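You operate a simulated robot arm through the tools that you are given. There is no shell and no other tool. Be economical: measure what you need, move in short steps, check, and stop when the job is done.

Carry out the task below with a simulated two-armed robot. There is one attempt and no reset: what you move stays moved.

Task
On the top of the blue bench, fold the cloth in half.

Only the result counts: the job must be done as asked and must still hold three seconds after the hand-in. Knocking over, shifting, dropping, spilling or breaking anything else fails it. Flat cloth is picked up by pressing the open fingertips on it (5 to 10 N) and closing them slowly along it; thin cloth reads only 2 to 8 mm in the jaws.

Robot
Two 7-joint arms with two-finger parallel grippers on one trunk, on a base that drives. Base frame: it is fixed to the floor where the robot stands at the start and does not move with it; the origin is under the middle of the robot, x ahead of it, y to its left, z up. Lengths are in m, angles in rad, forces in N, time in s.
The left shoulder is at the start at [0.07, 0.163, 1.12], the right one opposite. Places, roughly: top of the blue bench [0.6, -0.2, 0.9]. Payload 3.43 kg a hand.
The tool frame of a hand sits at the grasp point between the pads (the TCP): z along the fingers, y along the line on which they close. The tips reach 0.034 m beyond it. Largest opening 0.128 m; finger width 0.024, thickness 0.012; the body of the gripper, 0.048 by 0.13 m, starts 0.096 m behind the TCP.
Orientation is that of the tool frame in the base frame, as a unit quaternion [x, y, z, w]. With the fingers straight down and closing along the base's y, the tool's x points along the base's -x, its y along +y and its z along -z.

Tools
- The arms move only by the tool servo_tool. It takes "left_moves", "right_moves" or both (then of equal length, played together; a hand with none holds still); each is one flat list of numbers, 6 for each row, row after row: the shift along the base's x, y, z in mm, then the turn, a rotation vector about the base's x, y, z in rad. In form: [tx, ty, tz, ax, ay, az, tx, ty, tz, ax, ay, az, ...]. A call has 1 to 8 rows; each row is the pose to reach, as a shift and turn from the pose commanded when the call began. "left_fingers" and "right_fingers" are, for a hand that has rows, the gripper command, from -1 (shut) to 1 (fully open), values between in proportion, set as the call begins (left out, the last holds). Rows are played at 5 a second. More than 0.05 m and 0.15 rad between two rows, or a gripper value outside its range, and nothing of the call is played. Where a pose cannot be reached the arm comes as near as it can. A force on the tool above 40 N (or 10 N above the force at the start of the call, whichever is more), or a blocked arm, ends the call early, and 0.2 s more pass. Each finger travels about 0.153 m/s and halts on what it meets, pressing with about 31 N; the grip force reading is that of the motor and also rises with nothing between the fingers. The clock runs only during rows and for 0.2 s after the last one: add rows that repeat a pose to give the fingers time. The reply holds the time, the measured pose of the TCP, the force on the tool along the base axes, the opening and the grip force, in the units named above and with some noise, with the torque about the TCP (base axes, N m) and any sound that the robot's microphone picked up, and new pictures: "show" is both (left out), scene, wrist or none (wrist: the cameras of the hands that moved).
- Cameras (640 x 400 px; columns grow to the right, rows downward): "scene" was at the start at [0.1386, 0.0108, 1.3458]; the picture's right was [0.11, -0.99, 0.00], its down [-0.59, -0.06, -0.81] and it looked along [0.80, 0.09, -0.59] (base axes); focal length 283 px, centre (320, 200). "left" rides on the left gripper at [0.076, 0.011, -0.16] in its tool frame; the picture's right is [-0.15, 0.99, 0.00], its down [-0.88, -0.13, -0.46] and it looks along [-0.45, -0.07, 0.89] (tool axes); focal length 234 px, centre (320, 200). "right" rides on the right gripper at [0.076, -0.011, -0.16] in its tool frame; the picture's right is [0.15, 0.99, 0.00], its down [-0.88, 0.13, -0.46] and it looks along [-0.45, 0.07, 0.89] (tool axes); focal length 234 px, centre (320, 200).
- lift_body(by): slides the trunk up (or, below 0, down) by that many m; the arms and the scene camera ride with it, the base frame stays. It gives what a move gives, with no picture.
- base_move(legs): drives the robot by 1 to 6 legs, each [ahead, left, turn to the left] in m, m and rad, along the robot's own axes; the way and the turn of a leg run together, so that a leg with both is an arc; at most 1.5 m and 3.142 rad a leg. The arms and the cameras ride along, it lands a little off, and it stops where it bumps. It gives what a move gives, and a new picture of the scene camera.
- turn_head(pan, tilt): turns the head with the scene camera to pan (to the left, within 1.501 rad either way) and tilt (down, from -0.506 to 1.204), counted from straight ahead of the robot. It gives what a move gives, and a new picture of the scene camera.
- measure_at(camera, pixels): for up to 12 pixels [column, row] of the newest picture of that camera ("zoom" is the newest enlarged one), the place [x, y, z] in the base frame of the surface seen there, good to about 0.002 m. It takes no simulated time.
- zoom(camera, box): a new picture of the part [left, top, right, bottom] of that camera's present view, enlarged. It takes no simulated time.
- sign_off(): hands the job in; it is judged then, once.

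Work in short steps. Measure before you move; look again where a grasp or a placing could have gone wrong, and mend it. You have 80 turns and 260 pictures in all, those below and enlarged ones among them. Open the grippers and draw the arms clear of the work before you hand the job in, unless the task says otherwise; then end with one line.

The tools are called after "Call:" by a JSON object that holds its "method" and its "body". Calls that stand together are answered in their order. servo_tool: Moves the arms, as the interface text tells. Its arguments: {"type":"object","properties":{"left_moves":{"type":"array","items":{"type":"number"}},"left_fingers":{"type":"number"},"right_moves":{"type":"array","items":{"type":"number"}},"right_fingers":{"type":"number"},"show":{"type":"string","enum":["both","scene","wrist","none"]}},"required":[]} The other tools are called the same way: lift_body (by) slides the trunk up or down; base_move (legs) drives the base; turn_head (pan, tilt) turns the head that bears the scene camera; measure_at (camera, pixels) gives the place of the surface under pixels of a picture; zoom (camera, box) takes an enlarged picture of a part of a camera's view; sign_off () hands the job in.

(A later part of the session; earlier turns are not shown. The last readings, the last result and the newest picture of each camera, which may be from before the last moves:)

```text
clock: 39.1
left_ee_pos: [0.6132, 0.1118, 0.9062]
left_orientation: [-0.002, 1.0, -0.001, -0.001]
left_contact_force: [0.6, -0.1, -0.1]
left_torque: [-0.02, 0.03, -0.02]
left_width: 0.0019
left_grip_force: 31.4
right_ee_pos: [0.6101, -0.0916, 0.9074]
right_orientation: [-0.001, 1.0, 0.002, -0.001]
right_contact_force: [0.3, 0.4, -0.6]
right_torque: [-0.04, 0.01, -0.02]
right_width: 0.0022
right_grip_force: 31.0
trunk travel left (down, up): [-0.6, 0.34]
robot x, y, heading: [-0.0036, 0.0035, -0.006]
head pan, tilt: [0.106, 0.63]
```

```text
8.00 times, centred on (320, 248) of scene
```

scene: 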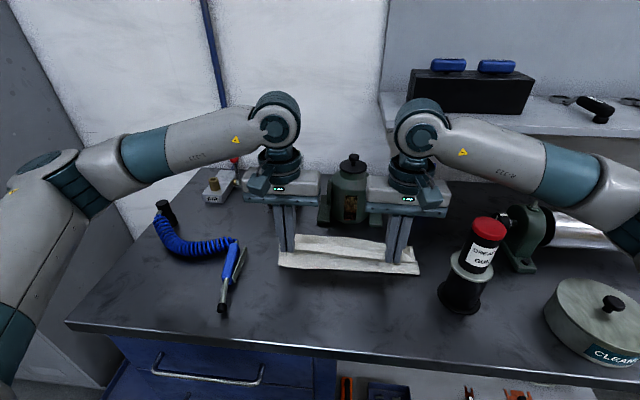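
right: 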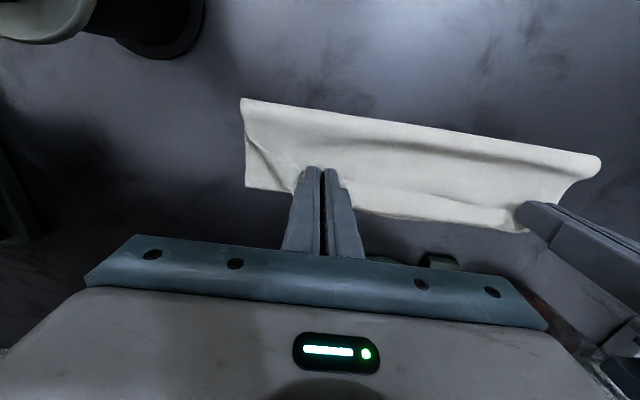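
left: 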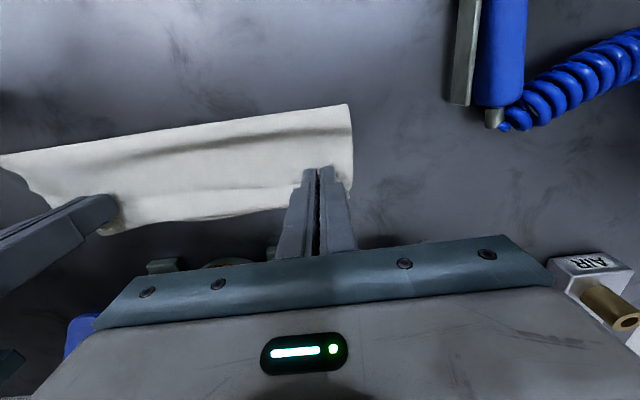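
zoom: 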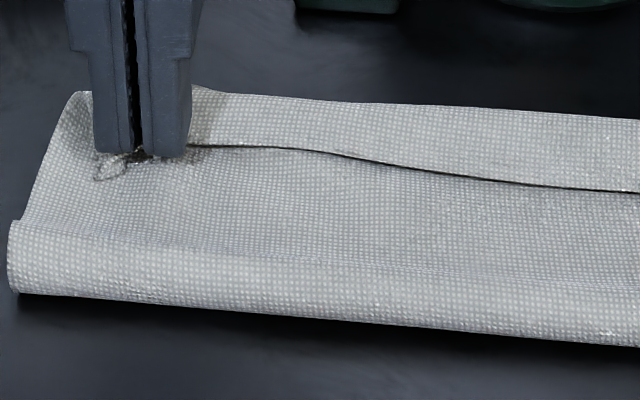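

Fold at 0.557, still a bit pulled, plus a ~20 mm turned-back hem. I retreat once more to restore the fold, then will descend with more slack, release, and brush the turned-back hem forward with closed fingertips.

Call:
{"method": "servo_tool", "body": {"left_moves": [-10, 0, 10, 0, 0, 0, -22, 0, 21, 0, 0, 0, -34, 0, 31, 0, 0, 0, -46, 0, 40, 0, 0, 0, -58, 0, 48, 0, 0, 0, -72, 0, 53, 0, 0, 0, -86, 0, 54, 0, 0, 0, -98, 0, 54, 0, 0, 0], "right_moves": [-10, 0, 10, 0, 0, 0, -22, 0, 21, 0, 0, 0, -34, 0, 31, 0, 0, 0, -46, 0, 40, 0, 0, 0, -58, 0, 48, 0, 0, 0, -72, 0, 53, 0, 0, 0, -86, 0, 54, 0, 0, 0, -98, 0, 54, 0, 0, 0], "show": "none"}}

Call:
{"method": "servo_tool", "body": {"left_moves": [0, 0, 0, 0, 0, 0, 10, 0, -2, 0, 0, 0, 20, 0, -10, 0, 0, 0, 32, 0, -22, 0, 0, 0, 44, 0, -33, 0, 0, 0, 56, 0, -42, 0, 0, 0, 68, 0, -50, 0, 0, 0, 76, 0, -55, 0, 0, 0], "right_moves": [0, 0, 0, 0, 0, 0, 10, 0, -2, 0, 0, 0, 20, 0, -10, 0, 0, 0, 32, 0, -22, 0, 0, 0, 44, 0, -33, 0, 0, 0, 56, 0, -42, 0, 0, 0, 68, 0, -50, 0, 0, 0, 76, 0, -55, 0, 0, 0], "show": "wrist"}}

Call:
{"method": "zoom", "body": {"camera": "scene", "box": [240, 200, 440, 325]}}

```text
clock: 40.9
left_ee_pos: [0.5139, 0.1113, 0.9621]
left_orientation: [-0.003, 1.0, -0.001, -0.001]
left_contact_force: [-1.1, 0.0, -0.5]
left_torque: [0.04, -0.01, -0.01]
left_width: 0.0025
left_grip_force: 31.4
right_ee_pos: [0.5098, -0.0917, 0.9607]
right_orientation: [0.0, 1.0, 0.002, -0.001]
right_contact_force: [0.4, 0.1, 0.6]
right_torque: [0.0, 0.0, -0.01]
right_width: 0.0024
right_grip_force: 30.9
trunk travel left (down, up): [-0.6, 0.34]
robot x, y, heading: [-0.0047, -0.0005, -0.003]
head pan, tilt: [0.106, 0.63]
```

```text
clock: 42.7
left_ee_pos: [0.5927, 0.1118, 0.9068]
left_orientation: [-0.002, 1.0, -0.002, -0.001]
left_contact_force: [-0.3, 0.2, 0.2]
left_torque: [0.05, 0.0, 0.03]
left_width: 0.002
left_grip_force: 31.0
right_ee_pos: [0.5897, -0.0929, 0.9045]
right_orientation: [0.0, 1.0, 0.002, -0.001]
right_contact_force: [-0.6, 0.7, -0.7]
right_torque: [-0.02, 0.01, -0.01]
right_width: 0.0024
right_grip_force: 30.8
trunk travel left (down, up): [-0.6, 0.34]
robot x, y, heading: [-0.0016, -0.0033, -0.005]
head pan, tilt: [0.106, 0.63]
```

right: 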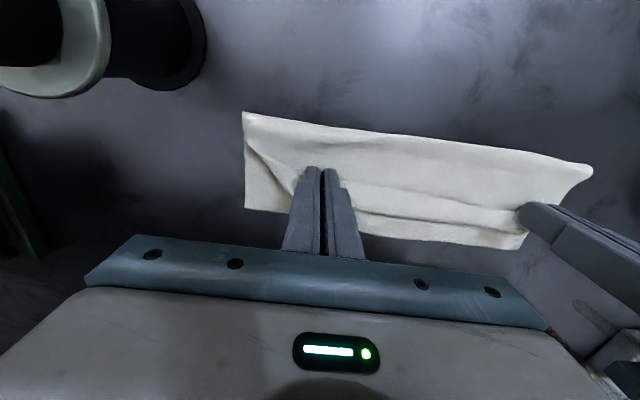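
left: 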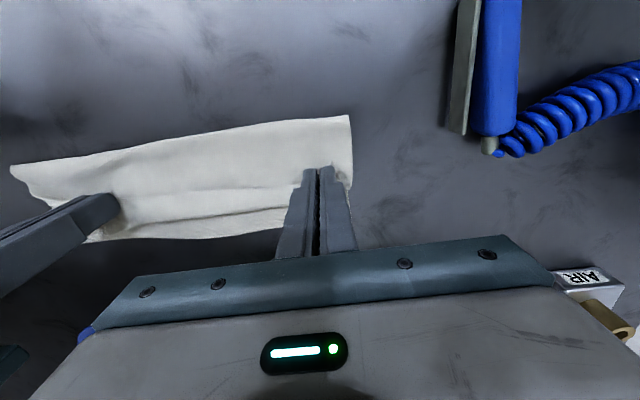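

```text
3.20 times, centred on (340, 262) of scene
```

zoom: 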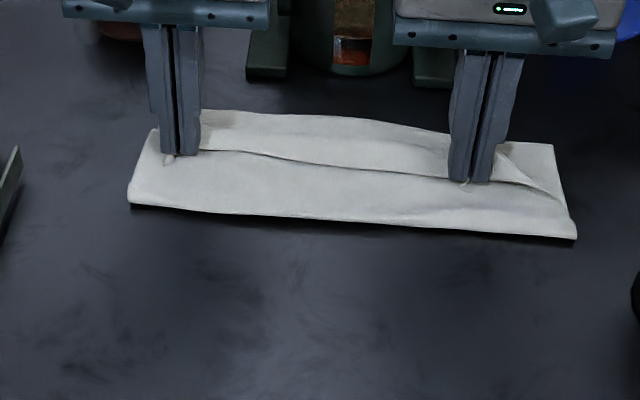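

Call:
{"method": "measure_at", "body": {"camera": "zoom", "pixels": [[132, 200], [200, 207], [300, 215], [400, 223], [500, 230], [570, 234], [300, 117], [430, 132], [548, 148], [250, 155], [400, 173], [300, 130]]}}

Call:
{"method": "zoom", "body": {"camera": "scene", "box": [280, 225, 425, 285]}}

```text
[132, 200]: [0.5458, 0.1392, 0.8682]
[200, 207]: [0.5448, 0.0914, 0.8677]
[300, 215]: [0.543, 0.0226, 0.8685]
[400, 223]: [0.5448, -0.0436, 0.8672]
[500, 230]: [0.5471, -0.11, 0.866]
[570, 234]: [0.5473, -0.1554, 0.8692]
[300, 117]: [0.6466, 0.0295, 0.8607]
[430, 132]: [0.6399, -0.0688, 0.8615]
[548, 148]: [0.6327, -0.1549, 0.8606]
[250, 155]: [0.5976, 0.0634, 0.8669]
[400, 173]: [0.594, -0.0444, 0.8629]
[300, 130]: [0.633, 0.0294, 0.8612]
```

```text
4.41 times, centred on (352, 255) of scene
```

zoom: 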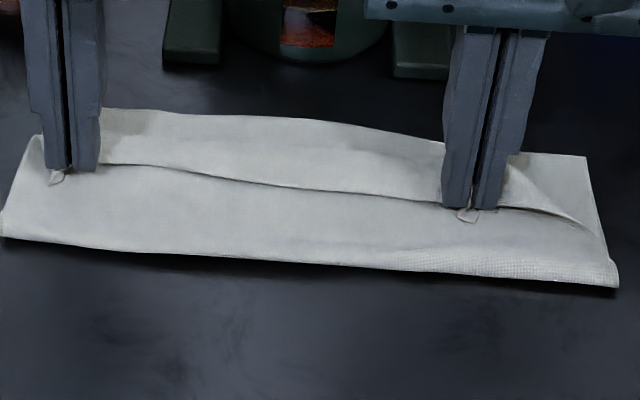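

Fold now at ≈0.545 with the far edge at ≈0.64; hem turned back at x≈0.596. I release here by opening gently, then raise and inspect.

Call:
{"method": "servo_tool", "body": {"left_moves": [0, 0, -2, 0, 0, 0, 0, 0, -2, 0, 0, 0], "right_moves": [0, 0, -1, 0, 0, 0, 0, 0, -1, 0, 0, 0], "left_fingers": -0.4, "right_fingers": -0.4, "show": "none"}}

Call:
{"method": "servo_tool", "body": {"left_moves": [0, 0, 15, 0, 0, 0, 0, 0, 40, 0, 0, 0, 0, 0, 70, 0, 0, 0], "right_moves": [0, 0, 15, 0, 0, 0, 0, 0, 40, 0, 0, 0, 0, 0, 70, 0, 0, 0], "show": "wrist"}}

Call:
{"method": "zoom", "body": {"camera": "scene", "box": [265, 215, 425, 285]}}

```text
clock: 43.3
left_ee_pos: [0.5931, 0.112, 0.9047]
left_orientation: [-0.002, 1.0, -0.001, 0.0]
left_contact_force: [-0.9, 0.2, -0.1]
left_torque: [-0.02, 0.01, 0.05]
left_width: 0.0384
left_grip_force: 0.0
right_ee_pos: [0.5887, -0.0912, 0.9052]
right_orientation: [-0.001, 1.0, 0.002, -0.001]
right_contact_force: [-0.2, -0.1, 0.1]
right_torque: [0.0, -0.02, -0.01]
right_width: 0.0385
right_grip_force: 0.1
trunk travel left (down, up): [-0.6, 0.34]
robot x, y, heading: [-0.0031, 0.0016, -0.004]
head pan, tilt: [0.106, 0.63]
```

```text
clock: 44.1
left_ee_pos: [0.5891, 0.1132, 0.979]
left_orientation: [-0.003, 1.0, 0.0, 0.0]
left_contact_force: [-0.7, 0.3, -0.2]
left_torque: [0.04, -0.05, 0.01]
left_width: 0.0383
left_grip_force: 0.1
right_ee_pos: [0.5874, -0.0906, 0.9744]
right_orientation: [-0.001, 1.0, 0.002, -0.001]
right_contact_force: [0.3, 0.2, 0.6]
right_torque: [-0.01, -0.03, 0.01]
right_width: 0.0381
right_grip_force: 0.0
trunk travel left (down, up): [-0.6, 0.34]
robot x, y, heading: [-0.0039, 0.0014, -0.004]
head pan, tilt: [0.106, 0.63]
```

right: 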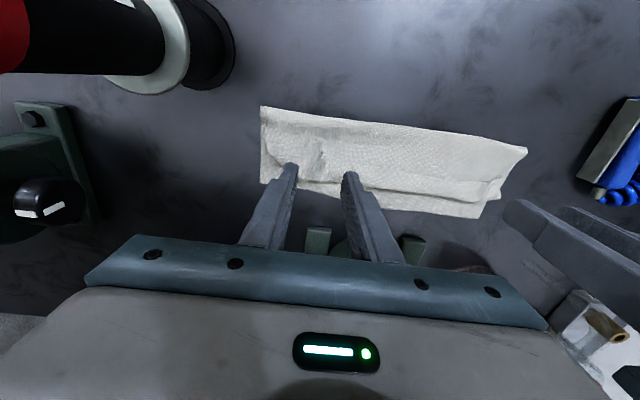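
left: 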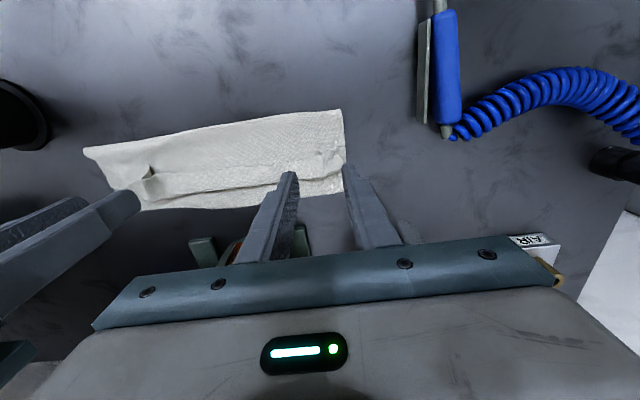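

```text
4.00 times, centred on (345, 250) of scene
```

zoom: 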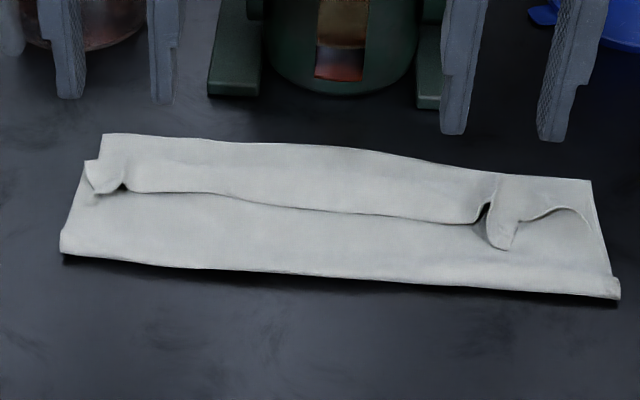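

I look closer at the cloth's layers with height profiles across it.

Call:
{"method": "measure_at", "body": {"camera": "zoom", "pixels": [[300, 146], [300, 155], [300, 165], [300, 175], [300, 185], [300, 195], [300, 203], [300, 210], [300, 220], [300, 235], [300, 250], [300, 268]]}}

Call:
{"method": "zoom", "body": {"camera": "left", "box": [70, 95, 360, 225]}}

Call:
{"method": "zoom", "body": {"camera": "right", "box": [240, 90, 540, 230]}}

```text
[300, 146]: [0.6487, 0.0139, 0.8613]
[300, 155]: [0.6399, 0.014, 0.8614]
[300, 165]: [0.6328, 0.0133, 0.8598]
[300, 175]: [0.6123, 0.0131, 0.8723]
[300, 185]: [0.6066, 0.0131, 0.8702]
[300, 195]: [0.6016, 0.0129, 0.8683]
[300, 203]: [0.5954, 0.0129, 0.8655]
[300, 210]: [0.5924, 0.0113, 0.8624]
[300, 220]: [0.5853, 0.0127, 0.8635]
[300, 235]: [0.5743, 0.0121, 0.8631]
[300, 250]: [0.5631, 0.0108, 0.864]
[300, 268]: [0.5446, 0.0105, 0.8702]
```

```text
2.21 times, centred on (215, 160) of left
```

zoom: 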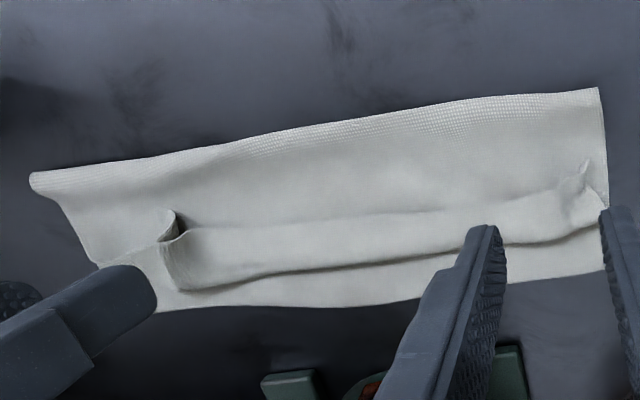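

```text
2.13 times, centred on (390, 160) of right
```

zoom: 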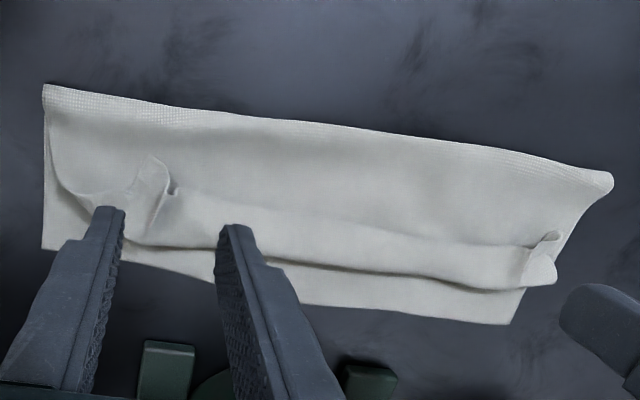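

Clear now: fold at 0.545, top layer goes to a roll at x≈0.615, then a 20 mm hem flap turned back to x≈0.593; bottom far edge at 0.648. I set the fingers wide just in front of the hem and come down to touch the layer lightly.

Call:
{"method": "servo_tool", "body": {"left_moves": [-15, -14, 0, 0, 0, 0, -29, -27, 0, 0, 0, 0, -29, -27, -30, 0, 0, 0, -29, -27, -60, 0, 0, 0, -29, -27, -74, 0, 0, 0, -29, -27, -78, 0, 0, 0, -29, -27, -78, 0, 0, 0], "right_moves": [-15, 3, 0, 0, 0, 0, -26, 6, 0, 0, 0, 0, -26, 6, -30, 0, 0, 0, -26, 6, -60, 0, 0, 0, -26, 6, -70, 0, 0, 0, -26, 6, -74, 0, 0, 0, -26, 6, -74, 0, 0, 0], "left_fingers": 0.4, "right_fingers": 0.4}}

Call:
{"method": "zoom", "body": {"camera": "scene", "box": [265, 215, 425, 285]}}

```text
clock: 45.7
left_ee_pos: [0.5617, 0.0853, 0.8959]
left_orientation: [-0.002, 1.0, -0.001, 0.0]
left_contact_force: [-1.5, 0.6, 2.8]
left_torque: [0.16, 0.01, -0.02]
left_width: 0.0896
left_grip_force: 0.0
right_ee_pos: [0.5613, -0.0864, 0.9024]
right_orientation: [-0.001, 1.0, 0.001, -0.001]
right_contact_force: [-0.2, -0.4, -0.4]
right_torque: [0.02, 0.01, 0.0]
right_width: 0.0899
right_grip_force: 0.1
trunk travel left (down, up): [-0.6, 0.34]
robot x, y, heading: [-0.0028, 0.0005, -0.004]
head pan, tilt: [0.106, 0.63]
```

scene: 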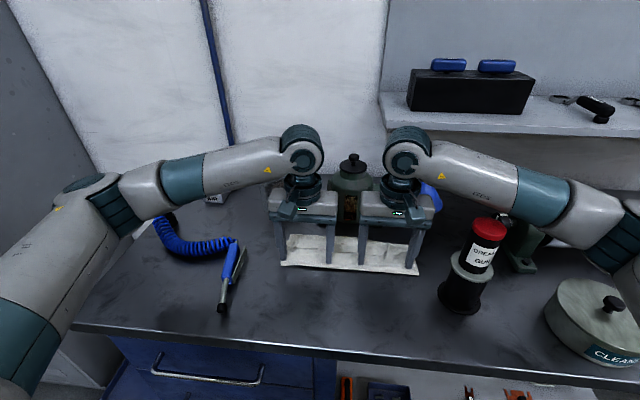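
right: 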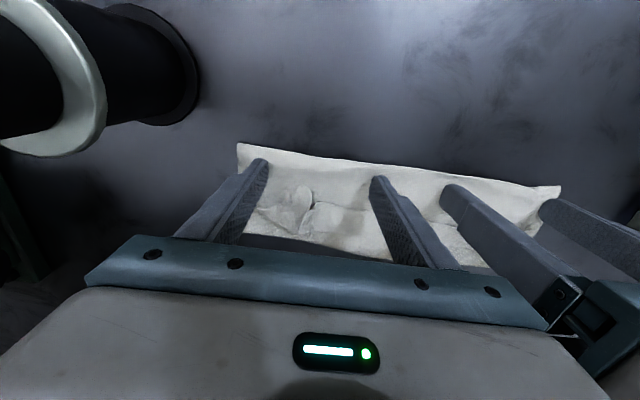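
left: 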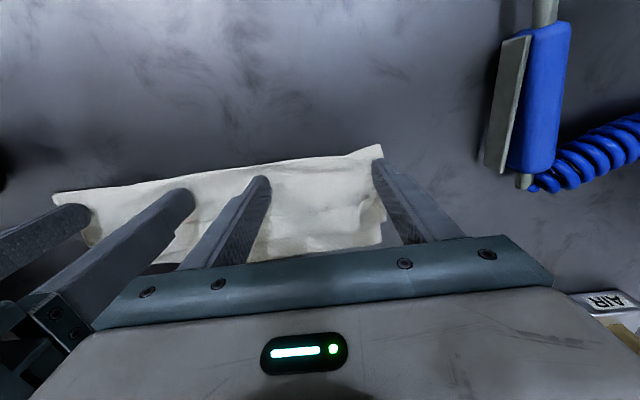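

```text
4.00 times, centred on (345, 250) of scene
```

zoom: 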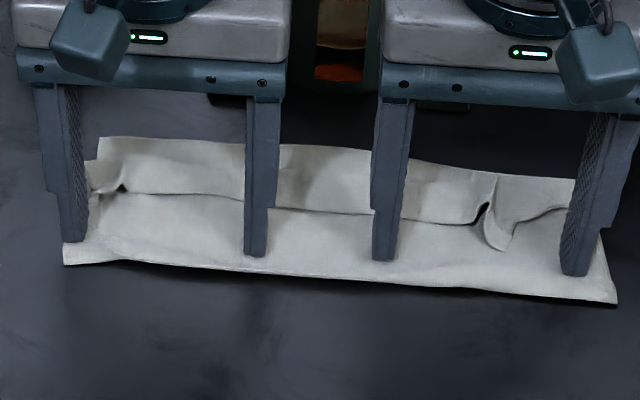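

Fingers stand just in front of the hem. I adjust heights (left +0.8, right −4.8 mm) and sweep slowly in +x to flip the hem.

Call:
{"method": "servo_tool", "body": {"left_moves": [0, 0, 0.8, 0, 0, 0, 8, 0, 0.8, 0, 0, 0, 16, 0, 0.8, 0, 0, 0, 24, 0, 1, 0, 0, 0, 32, 0, 1.5, 0, 0, 0, 40, 0, 2, 0, 0, 0, 46, 0, 2.5, 0, 0, 0], "right_moves": [0, 0, -4.8, 0, 0, 0, 8, 0, -4.8, 0, 0, 0, 16, 0, -4.8, 0, 0, 0, 24, 0, -4.6, 0, 0, 0, 32, 0, -4.1, 0, 0, 0, 40, 0, -3.6, 0, 0, 0, 46, 0, -3.1, 0, 0, 0], "show": "wrist"}}

Call:
{"method": "zoom", "body": {"camera": "scene", "box": [265, 215, 425, 285]}}

```text
clock: 47.3
left_ee_pos: [0.6099, 0.0846, 0.899]
left_orientation: [-0.002, 1.0, -0.001, -0.001]
left_contact_force: [-0.3, -0.1, 0.0]
left_torque: [0.0, -0.01, 0.01]
left_width: 0.0895
left_grip_force: 0.1
right_ee_pos: [0.609, -0.0841, 0.8962]
right_orientation: [0.0, 1.0, 0.002, -0.001]
right_contact_force: [0.4, 0.2, -0.2]
right_torque: [-0.01, 0.02, 0.0]
right_width: 0.0897
right_grip_force: 0.0
trunk travel left (down, up): [-0.6, 0.34]
robot x, y, heading: [-0.0042, 0.0032, -0.004]
head pan, tilt: [0.106, 0.63]
```

right: 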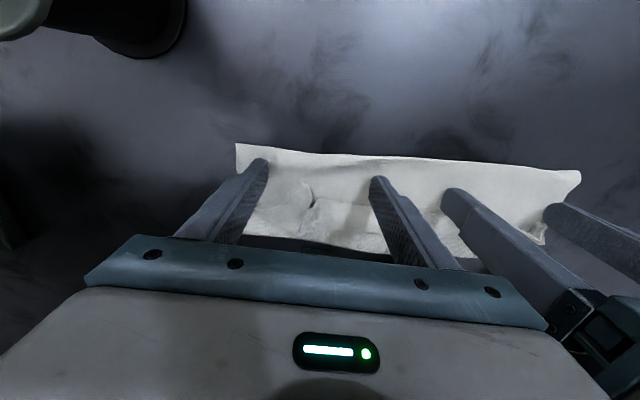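
left: 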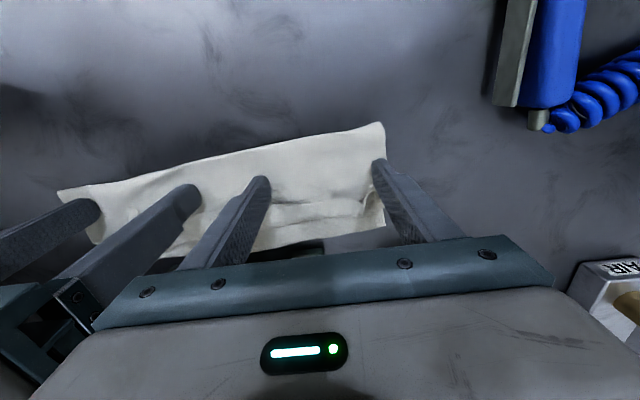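

```text
4.00 times, centred on (345, 250) of scene
```

zoom: 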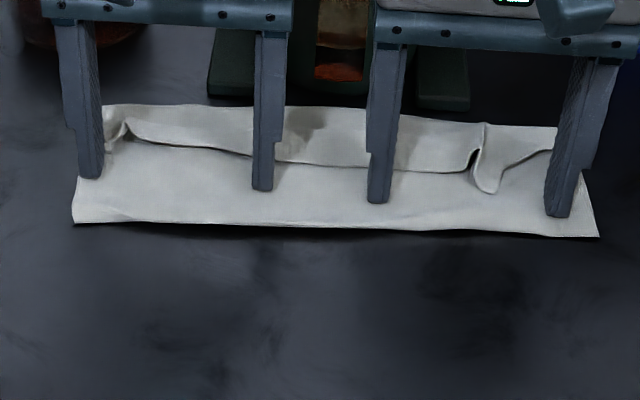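

The sweep dragged the whole cloth instead. I raise the hands and look at where it lies now.

Call:
{"method": "servo_tool", "body": {"left_moves": [0, 0, 25, 0, 0, 0, 0, 0, 60, 0, 0, 0, -20, 0, 100, 0, 0, 0, -50, 0, 120, 0, 0, 0], "right_moves": [0, 0, 25, 0, 0, 0, 0, 0, 60, 0, 0, 0, -20, 0, 100, 0, 0, 0, -50, 0, 120, 0, 0, 0], "show": "wrist"}}

Call:
{"method": "zoom", "body": {"camera": "scene", "box": [265, 210, 425, 280]}}

```text
clock: 48.3
left_ee_pos: [0.5576, 0.0874, 1.0191]
left_orientation: [-0.002, 1.0, -0.001, 0.0]
left_contact_force: [-0.4, 1.3, 0.0]
left_torque: [0.0, 0.0, 0.01]
left_width: 0.0896
left_grip_force: 0.0
right_ee_pos: [0.557, -0.0852, 1.0149]
right_orientation: [-0.001, 1.0, 0.002, -0.001]
right_contact_force: [-0.6, -0.7, 0.7]
right_torque: [-0.01, -0.05, 0.01]
right_width: 0.0893
right_grip_force: 0.0
trunk travel left (down, up): [-0.6, 0.34]
robot x, y, heading: [-0.0037, -0.0015, -0.005]
head pan, tilt: [0.106, 0.63]
```

right: 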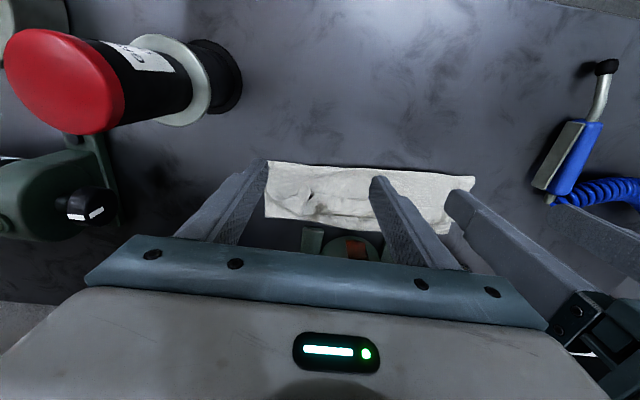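
left: 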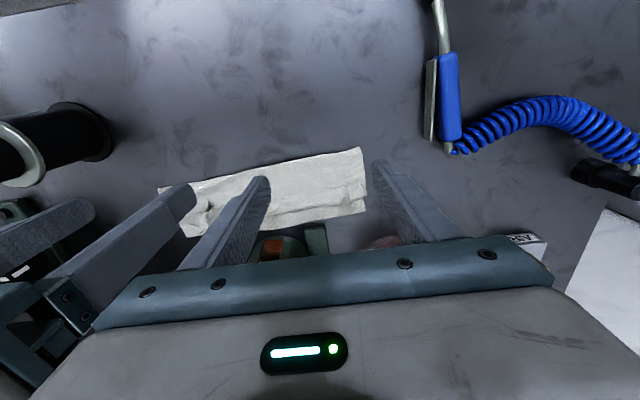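

```text
4.00 times, centred on (345, 245) of scene
```

zoom: 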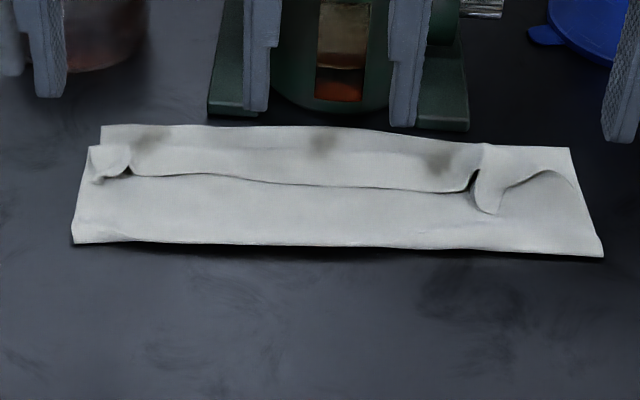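

Call:
{"method": "measure_at", "body": {"camera": "zoom", "pixels": [[75, 240], [340, 245], [600, 253], [105, 128], [300, 130], [568, 150], [300, 183], [95, 180], [488, 210], [300, 155], [300, 215], [225, 112]]}}

Call:
{"method": "measure_at", "body": {"camera": "zoom", "pixels": [[200, 128], [200, 140], [200, 150], [200, 160], [200, 170], [420, 145], [420, 155], [420, 165], [420, 180], [455, 128], [100, 150], [575, 190]]}}

```text
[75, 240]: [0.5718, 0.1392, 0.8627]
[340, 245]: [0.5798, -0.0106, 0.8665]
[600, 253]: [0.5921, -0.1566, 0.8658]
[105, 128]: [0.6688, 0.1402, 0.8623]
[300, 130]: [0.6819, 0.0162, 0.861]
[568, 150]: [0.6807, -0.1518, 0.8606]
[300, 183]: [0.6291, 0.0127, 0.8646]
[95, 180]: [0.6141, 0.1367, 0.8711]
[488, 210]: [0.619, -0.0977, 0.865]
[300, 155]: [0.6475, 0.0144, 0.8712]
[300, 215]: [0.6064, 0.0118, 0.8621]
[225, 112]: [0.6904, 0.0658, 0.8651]
```

```text
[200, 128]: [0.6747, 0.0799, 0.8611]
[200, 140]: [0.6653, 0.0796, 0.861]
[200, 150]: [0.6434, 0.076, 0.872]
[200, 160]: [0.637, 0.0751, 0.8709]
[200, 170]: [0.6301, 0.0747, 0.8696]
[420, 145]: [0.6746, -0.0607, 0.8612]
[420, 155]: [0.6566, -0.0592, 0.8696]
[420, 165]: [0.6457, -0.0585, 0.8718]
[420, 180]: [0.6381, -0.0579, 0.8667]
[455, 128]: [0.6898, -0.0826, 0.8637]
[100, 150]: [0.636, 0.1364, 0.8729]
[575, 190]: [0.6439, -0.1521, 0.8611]
```

The cloth moved +3 cm as a unit and is now near the pump foot (far edge ≈0.68, foot 0.69). Since light contact drags both layers together, I drag it back −x: press fingers on the belly at x≈0.605 and pull 40 mm.

Call:
{"method": "servo_tool", "body": {"left_moves": [25, 0, -40, 0, 0, 0, 48, 0, -80, 0, 0, 0, 48, 0, -110, 0, 0, 0, 48, 0, -120, 0, 0, 0, 48, 0, -122, 0, 0, 0], "right_moves": [25, 0, -40, 0, 0, 0, 48, 0, -80, 0, 0, 0, 48, 0, -108, 0, 0, 0, 48, 0, -117, 0, 0, 0, 48, 0, -119, 0, 0, 0], "show": "none"}}

```text
clock: 49.5
left_ee_pos: [0.6066, 0.0843, 0.8989]
left_orientation: [-0.002, 1.0, -0.002, -0.001]
left_contact_force: [0.8, -0.1, 0.6]
left_torque: [0.05, -0.06, -0.01]
left_width: 0.0899
left_grip_force: 0.2
right_ee_pos: [0.6047, -0.0841, 0.8979]
right_orientation: [0.0, 1.0, 0.002, 0.0]
right_contact_force: [-0.3, 0.2, 0.8]
right_torque: [0.01, 0.05, 0.0]
right_width: 0.0896
right_grip_force: 0.1
trunk travel left (down, up): [-0.6, 0.34]
robot x, y, heading: [-0.0047, -0.0015, -0.002]
head pan, tilt: [0.106, 0.63]
```

I lower ~1.5 mm for light pressure, and drag −x 45 mm.

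Call:
{"method": "servo_tool", "body": {"left_moves": [0, 0, -1.6, 0, 0, 0, 0, 0, -1.6, 0, 0, 0, -8, 0, -1.6, 0, 0, 0, -16, 0, -1.6, 0, 0, 0, -24, 0, -1.6, 0, 0, 0, -32, 0, -1.6, 0, 0, 0, -40, 0, -1.6, 0, 0, 0, -47, 0, -1.6, 0, 0, 0], "right_moves": [0, 0, -1.3, 0, 0, 0, 0, 0, -1.3, 0, 0, 0, -8, 0, -1.3, 0, 0, 0, -16, 0, -1.3, 0, 0, 0, -24, 0, -1.3, 0, 0, 0, -32, 0, -1.3, 0, 0, 0, -40, 0, -1.3, 0, 0, 0, -47, 0, -1.3, 0, 0, 0], "show": "none"}}

Call:
{"method": "zoom", "body": {"camera": "scene", "box": [265, 210, 425, 290]}}

```text
clock: 51.3
left_ee_pos: [0.5578, 0.0838, 0.8966]
left_orientation: [-0.002, 1.0, -0.001, 0.0]
left_contact_force: [3.3, -1.0, 22.2]
left_torque: [1.0, -0.34, -0.18]
left_width: 0.0893
left_grip_force: 0.0
right_ee_pos: [0.559, -0.0855, 0.8995]
right_orientation: [-0.001, 1.0, 0.002, -0.001]
right_contact_force: [0.3, 0.6, -0.6]
right_torque: [0.01, 0.03, 0.03]
right_width: 0.0895
right_grip_force: 0.0
trunk travel left (down, up): [-0.6, 0.34]
robot x, y, heading: [-0.0022, 0.0011, -0.003]
head pan, tilt: [0.106, 0.63]
```

```text
4.00 times, centred on (345, 250) of scene
```

zoom: 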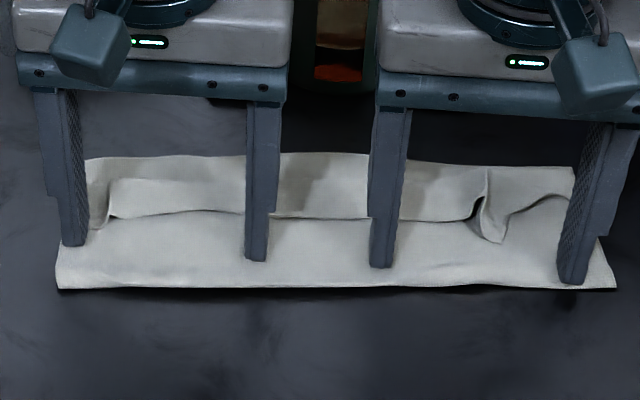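

The whole cloth came back intact. I raise and re-measure.

Call:
{"method": "servo_tool", "body": {"left_moves": [0, 0, 30, 0, 0, 0, 0, 10, 70, 0, 0, 0, -20, 25, 110, 0, 0, 0, -40, 35, 120, 0, 0, 0], "right_moves": [0, 0, 30, 0, 0, 0, 0, -5, 70, 0, 0, 0, -20, -8, 110, 0, 0, 0, -40, -10, 120, 0, 0, 0], "left_fingers": -0.3, "right_fingers": -0.3, "show": "none"}}

Call:
{"method": "zoom", "body": {"camera": "scene", "box": [265, 210, 425, 290]}}

Call:
{"method": "measure_at", "body": {"camera": "zoom", "pixels": [[60, 285], [340, 285], [610, 287], [90, 160], [300, 155], [570, 170], [300, 216], [100, 225], [115, 212], [110, 185], [490, 240], [475, 215]]}}

```text
clock: 52.3
left_ee_pos: [0.5168, 0.1213, 1.0183]
left_orientation: [-0.002, 1.0, -0.001, 0.0]
left_contact_force: [-0.3, 0.2, 0.5]
left_torque: [0.01, 0.0, 0.0]
left_width: 0.0449
left_grip_force: 0.1
right_ee_pos: [0.5189, -0.0974, 1.0182]
right_orientation: [-0.001, 1.0, 0.001, -0.001]
right_contact_force: [0.7, 0.5, -0.3]
right_torque: [-0.01, -0.03, 0.01]
right_width: 0.0449
right_grip_force: 0.2
trunk travel left (down, up): [-0.6, 0.34]
robot x, y, heading: [-0.0038, 0.0019, -0.004]
head pan, tilt: [0.106, 0.63]
```

```text
4.00 times, centred on (345, 250) of scene
```

zoom: 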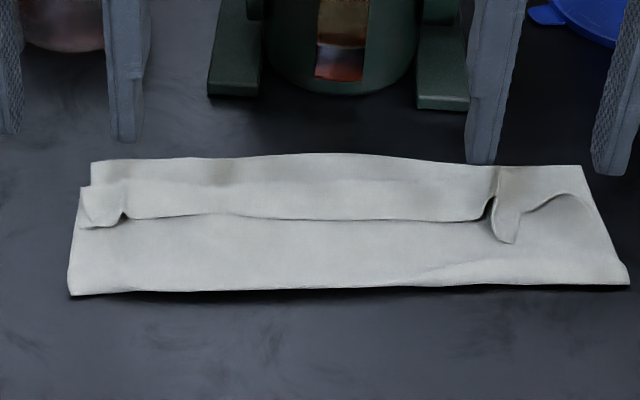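

```text
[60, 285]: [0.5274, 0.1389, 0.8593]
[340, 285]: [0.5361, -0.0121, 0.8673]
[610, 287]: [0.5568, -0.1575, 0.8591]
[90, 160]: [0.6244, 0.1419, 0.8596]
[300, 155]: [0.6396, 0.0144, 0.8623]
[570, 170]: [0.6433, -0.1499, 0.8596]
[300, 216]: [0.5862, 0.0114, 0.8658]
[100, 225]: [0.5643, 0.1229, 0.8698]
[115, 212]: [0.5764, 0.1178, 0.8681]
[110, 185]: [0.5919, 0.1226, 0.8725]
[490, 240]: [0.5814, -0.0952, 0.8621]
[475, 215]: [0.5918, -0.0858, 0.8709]
```

Fold ≈0.53–0.55, far edge ≈0.63–0.64, hem tabs' tips at (0.565,0.125) and (0.578,−0.096). I lower the fingers to straddle the tabs with small overlap and check in the wrist views.

Call:
{"method": "servo_tool", "body": {"left_moves": [18, 2, -30, 0, 0, 0, 36, 4, -65, 0, 0, 0, 36, 4, -100, 0, 0, 0, 36, 4, -116, 0, 0, 0, 36, 4, -116, 0, 0, 0], "right_moves": [24, 0, -30, 0, 0, 0, 47, 0, -65, 0, 0, 0, 47, 0, -100, 0, 0, 0, 47, 0, -116, 0, 0, 0, 47, 0, -116, 0, 0, 0], "show": "none"}}

Call:
{"method": "zoom", "body": {"camera": "left", "box": [200, 100, 420, 240]}}

Call:
{"method": "zoom", "body": {"camera": "right", "box": [210, 100, 430, 240]}}

Call:
{"method": "zoom", "body": {"camera": "scene", "box": [265, 210, 425, 290]}}

```text
clock: 53.5
left_ee_pos: [0.5546, 0.1225, 0.9008]
left_orientation: [-0.001, 1.0, 0.0, -0.001]
left_contact_force: [0.1, -0.4, -0.2]
left_torque: [-0.01, -0.04, 0.0]
left_width: 0.045
left_grip_force: 0.0
right_ee_pos: [0.566, -0.0953, 0.9011]
right_orientation: [-0.001, 1.0, 0.002, 0.0]
right_contact_force: [0.2, 0.4, 0.3]
right_torque: [-0.02, -0.03, 0.02]
right_width: 0.0446
right_grip_force: 0.0
trunk travel left (down, up): [-0.6, 0.34]
robot x, y, heading: [-0.0034, 0.0016, 0.0]
head pan, tilt: [0.106, 0.63]
```

```text
2.86 times, centred on (310, 170) of left
```

zoom: 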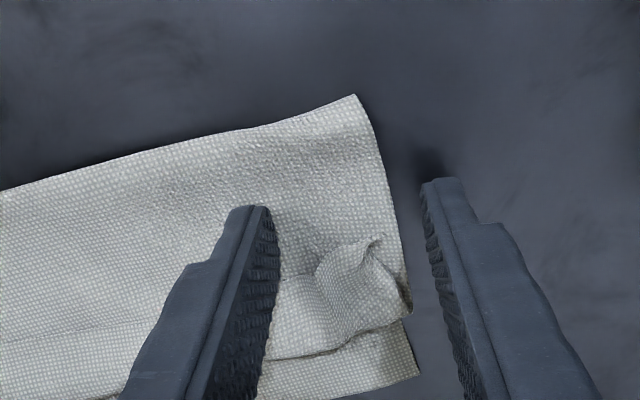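

```text
2.86 times, centred on (320, 170) of right
```

zoom: 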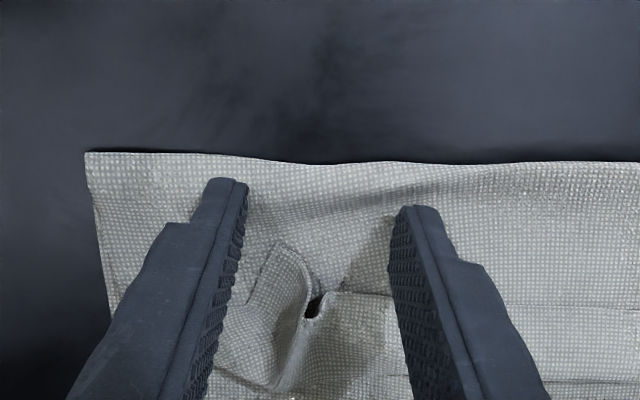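

```text
4.00 times, centred on (345, 250) of scene
```

zoom: 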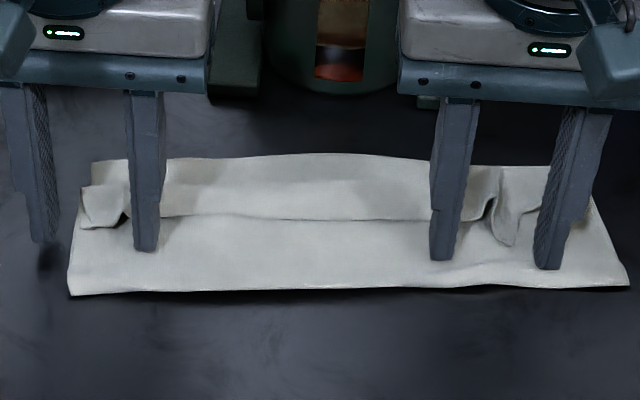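

Both tabs stand between the fingers; right overlap ~7 mm is good, left ~12 mm so I back off 4 mm. I lower 3.5 mm and close in two steps.

Call:
{"method": "servo_tool", "body": {"left_moves": [-4, 2, -1.5, 0, 0, 0, -4, 2, -3.5, 0, 0, 0, -4, 2, -3.5, 0, 0, 0], "right_moves": [0, 0, -1.5, 0, 0, 0, 0, 0, -3.5, 0, 0, 0, 0, 0, -3.5, 0, 0, 0], "left_fingers": -0.6, "right_fingers": -0.6, "show": "none"}}

Call:
{"method": "zoom", "body": {"camera": "left", "box": [200, 100, 420, 240]}}

Call:
{"method": "zoom", "body": {"camera": "right", "box": [210, 100, 430, 240]}}

```text
clock: 54.3
left_ee_pos: [0.5515, 0.1251, 0.8965]
left_orientation: [-0.002, 1.0, -0.001, 0.0]
left_contact_force: [-0.4, 0.1, -1.1]
left_torque: [-0.04, 0.0, -0.01]
left_width: 0.026
left_grip_force: 0.1
right_ee_pos: [0.5659, -0.0953, 0.8988]
right_orientation: [0.0, 1.0, 0.002, -0.001]
right_contact_force: [-0.7, 0.3, -0.3]
right_torque: [-0.02, 0.05, 0.01]
right_width: 0.0257
right_grip_force: 0.1
trunk travel left (down, up): [-0.6, 0.34]
robot x, y, heading: [-0.0057, 0.0004, -0.003]
head pan, tilt: [0.106, 0.63]
```

```text
2.86 times, centred on (310, 170) of left
```

zoom: 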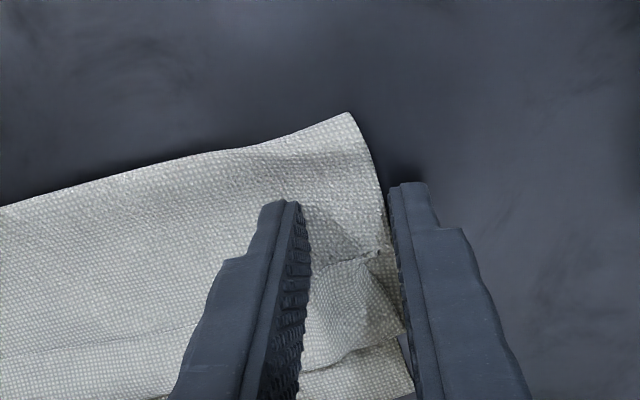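

```text
2.86 times, centred on (320, 170) of right
```

zoom: 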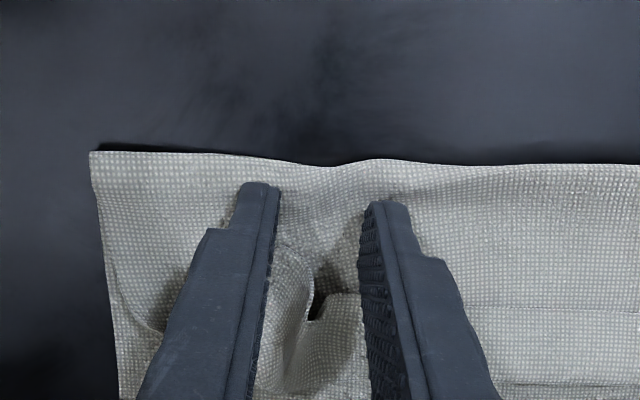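

Tabs are between the fingers near the tips' edge. I raise 1 mm to avoid catching the lower layer, close, and lift slightly.

Call:
{"method": "servo_tool", "body": {"left_moves": [0, 0, 1.5, 0, 0, 0, 0, 0, 1.5, 0, 0, 0, 0, 0, 1.5, 0, 0, 0], "right_moves": [0, 0, 1, 0, 0, 0, 0, 0, 1, 0, 0, 0, 0, 0, 1, 0, 0, 0], "left_fingers": -1, "right_fingers": -1, "show": "none"}}

Call:
{"method": "servo_tool", "body": {"left_moves": [3, 0, 8, 0, 0, 0, 8, 0, 16, 0, 0, 0], "right_moves": [3, 0, 8, 0, 0, 0, 8, 0, 16, 0, 0, 0], "show": "none"}}

Call:
{"method": "zoom", "body": {"camera": "left", "box": [100, 100, 420, 240]}}

Call:
{"method": "zoom", "body": {"camera": "right", "box": [210, 100, 530, 240]}}

Call:
{"method": "zoom", "body": {"camera": "scene", "box": [265, 210, 425, 290]}}

```text
clock: 55.1
left_ee_pos: [0.5516, 0.1251, 0.899]
left_orientation: [-0.002, 1.0, -0.002, -0.001]
left_contact_force: [1.3, -0.1, 0.5]
left_torque: [-0.02, -0.01, 0.02]
left_width: 0.0019
left_grip_force: 31.3
right_ee_pos: [0.5669, -0.0954, 0.8987]
right_orientation: [-0.001, 1.0, 0.002, -0.001]
right_contact_force: [-0.4, 0.3, 0.4]
right_torque: [0.03, -0.01, 0.0]
right_width: 0.0
right_grip_force: 30.6
trunk travel left (down, up): [-0.6, 0.34]
robot x, y, heading: [-0.0032, -0.0016, -0.002]
head pan, tilt: [0.106, 0.63]
```

```text
clock: 55.7
left_ee_pos: [0.5582, 0.125, 0.9141]
left_orientation: [-0.003, 1.0, -0.002, -0.002]
left_contact_force: [0.6, 0.0, -0.4]
left_torque: [0.03, 0.02, -0.06]
left_width: 0.0022
left_grip_force: 31.1
right_ee_pos: [0.5737, -0.0956, 0.9149]
right_orientation: [-0.001, 1.0, 0.002, -0.001]
right_contact_force: [-0.6, 0.2, 0.4]
right_torque: [0.0, -0.02, 0.02]
right_width: 0.0
right_grip_force: 30.8
trunk travel left (down, up): [-0.6, 0.34]
robot x, y, heading: [-0.0074, -0.0011, -0.003]
head pan, tilt: [0.106, 0.63]
```

```text
2.00 times, centred on (260, 170) of left
```

zoom: 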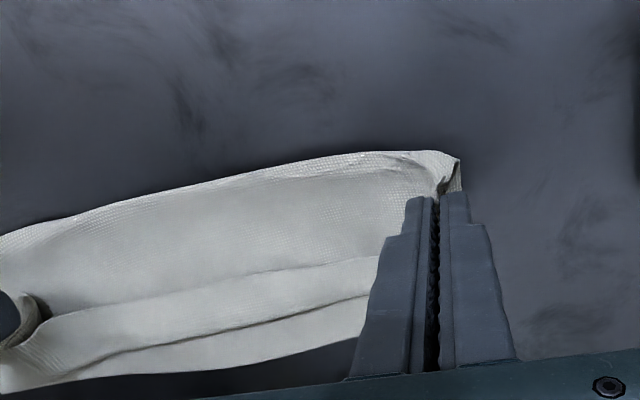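

```text
2.00 times, centred on (370, 170) of right
```

zoom: 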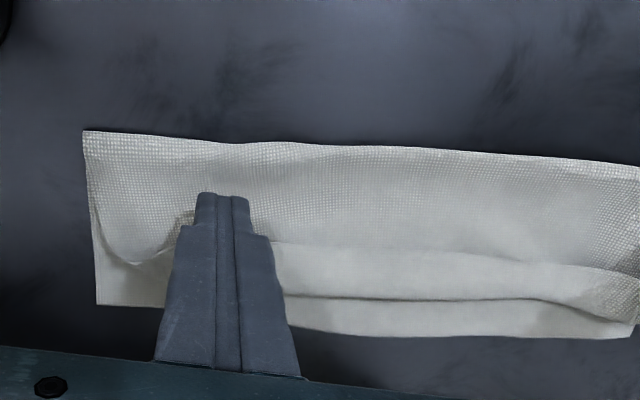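

```text
4.00 times, centred on (345, 250) of scene
```

zoom: 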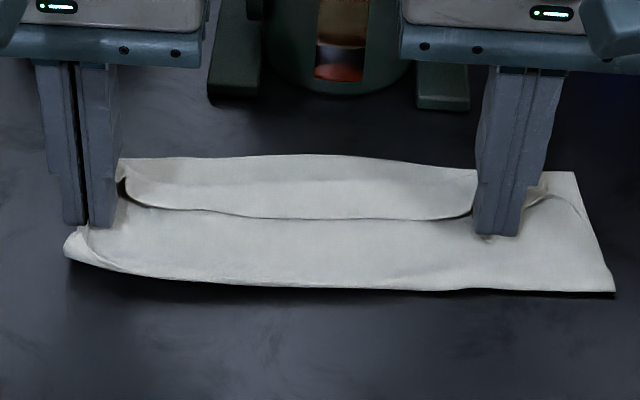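

Left caught the belly too and right missed (0.0 mm). I set the left down, open both, and look again.

Call:
{"method": "servo_tool", "body": {"left_moves": [-4, 0, -8, 0, 0, 0, -8, 0, -15, 0, 0, 0], "right_moves": [0, 0, 0, 0, 0, 0, 0, 0, 0, 0, 0, 0], "show": "none"}}

Call:
{"method": "servo_tool", "body": {"left_moves": [0, 0, 0, 0, 0, 0, 0, 0, 0, 0, 0, 0, 0, 0, 30, 0, 0, 0, 0, 0, 60, 0, 0, 0], "right_moves": [0, 0, 0, 0, 0, 0, 0, 0, 0, 0, 0, 0, 0, 0, 20, 0, 0, 0, 0, 0, 45, 0, 0, 0], "left_fingers": -0.3, "right_fingers": -0.3, "show": "none"}}

Call:
{"method": "zoom", "body": {"camera": "left", "box": [60, 90, 420, 240]}}

Call:
{"method": "zoom", "body": {"camera": "right", "box": [210, 90, 570, 240]}}

Call:
{"method": "zoom", "body": {"camera": "scene", "box": [265, 210, 425, 290]}}

```text
clock: 56.3
left_ee_pos: [0.5508, 0.125, 0.8997]
left_orientation: [-0.002, 1.0, -0.001, 0.0]
left_contact_force: [-0.1, -0.2, 2.9]
left_torque: [-0.03, -0.04, -0.01]
left_width: 0.002
left_grip_force: 31.2
right_ee_pos: [0.574, -0.0949, 0.915]
right_orientation: [-0.001, 1.0, 0.002, 0.0]
right_contact_force: [0.0, -1.0, 0.0]
right_torque: [-0.01, 0.0, 0.01]
right_width: 0.0
right_grip_force: 31.5
trunk travel left (down, up): [-0.6, 0.34]
robot x, y, heading: [-0.0056, -0.0047, 0.002]
head pan, tilt: [0.106, 0.63]
```

```text
clock: 57.3
left_ee_pos: [0.551, 0.1263, 0.9568]
left_orientation: [-0.003, 1.0, -0.001, 0.0]
left_contact_force: [0.4, 0.1, -1.2]
left_torque: [-0.02, 0.0, -0.01]
left_width: 0.0449
left_grip_force: 0.0
right_ee_pos: [0.5746, -0.0965, 0.9579]
right_orientation: [0.0, 1.0, 0.002, -0.001]
right_contact_force: [1.2, 0.2, 0.5]
right_torque: [0.01, -0.02, 0.0]
right_width: 0.0451
right_grip_force: 0.1
trunk travel left (down, up): [-0.6, 0.34]
robot x, y, heading: [-0.0052, 0.001, -0.002]
head pan, tilt: [0.106, 0.63]
```

```text
1.78 times, centred on (240, 165) of left
```

zoom: 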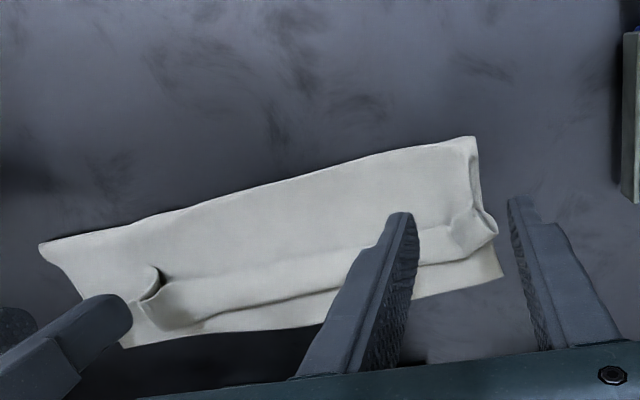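

```text
1.78 times, centred on (390, 165) of right
```

zoom: 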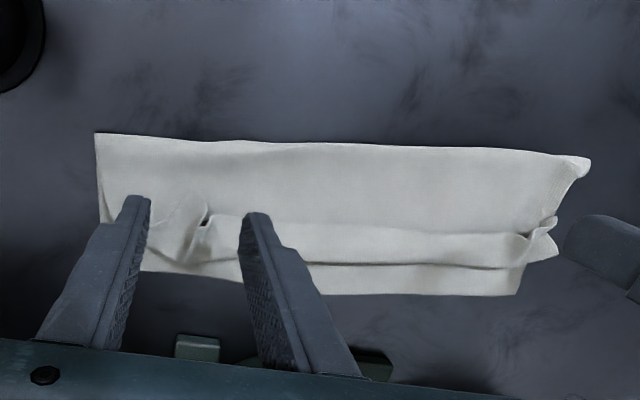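

```text
4.00 times, centred on (345, 250) of scene
```

zoom: 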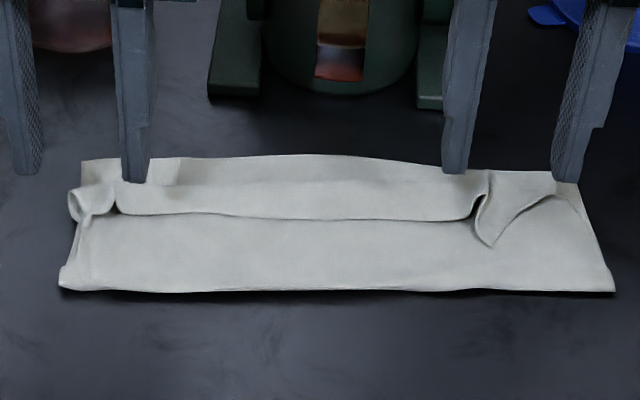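

Tabs are still there. I measure them precisely in the zoomed scene view.

Call:
{"method": "measure_at", "body": {"camera": "zoom", "pixels": [[80, 218], [105, 213], [72, 200], [95, 188], [117, 200], [490, 243], [478, 212], [505, 215], [485, 185], [530, 200], [300, 214], [300, 190]]}}

```text
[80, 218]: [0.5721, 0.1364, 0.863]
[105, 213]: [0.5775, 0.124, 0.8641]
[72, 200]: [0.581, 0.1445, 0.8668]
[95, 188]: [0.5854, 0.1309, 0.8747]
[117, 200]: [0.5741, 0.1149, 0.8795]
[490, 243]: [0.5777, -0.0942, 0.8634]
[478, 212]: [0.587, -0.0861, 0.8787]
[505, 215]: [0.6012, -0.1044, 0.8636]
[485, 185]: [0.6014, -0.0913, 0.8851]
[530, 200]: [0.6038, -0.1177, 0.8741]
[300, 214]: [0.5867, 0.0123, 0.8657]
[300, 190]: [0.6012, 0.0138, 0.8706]
```

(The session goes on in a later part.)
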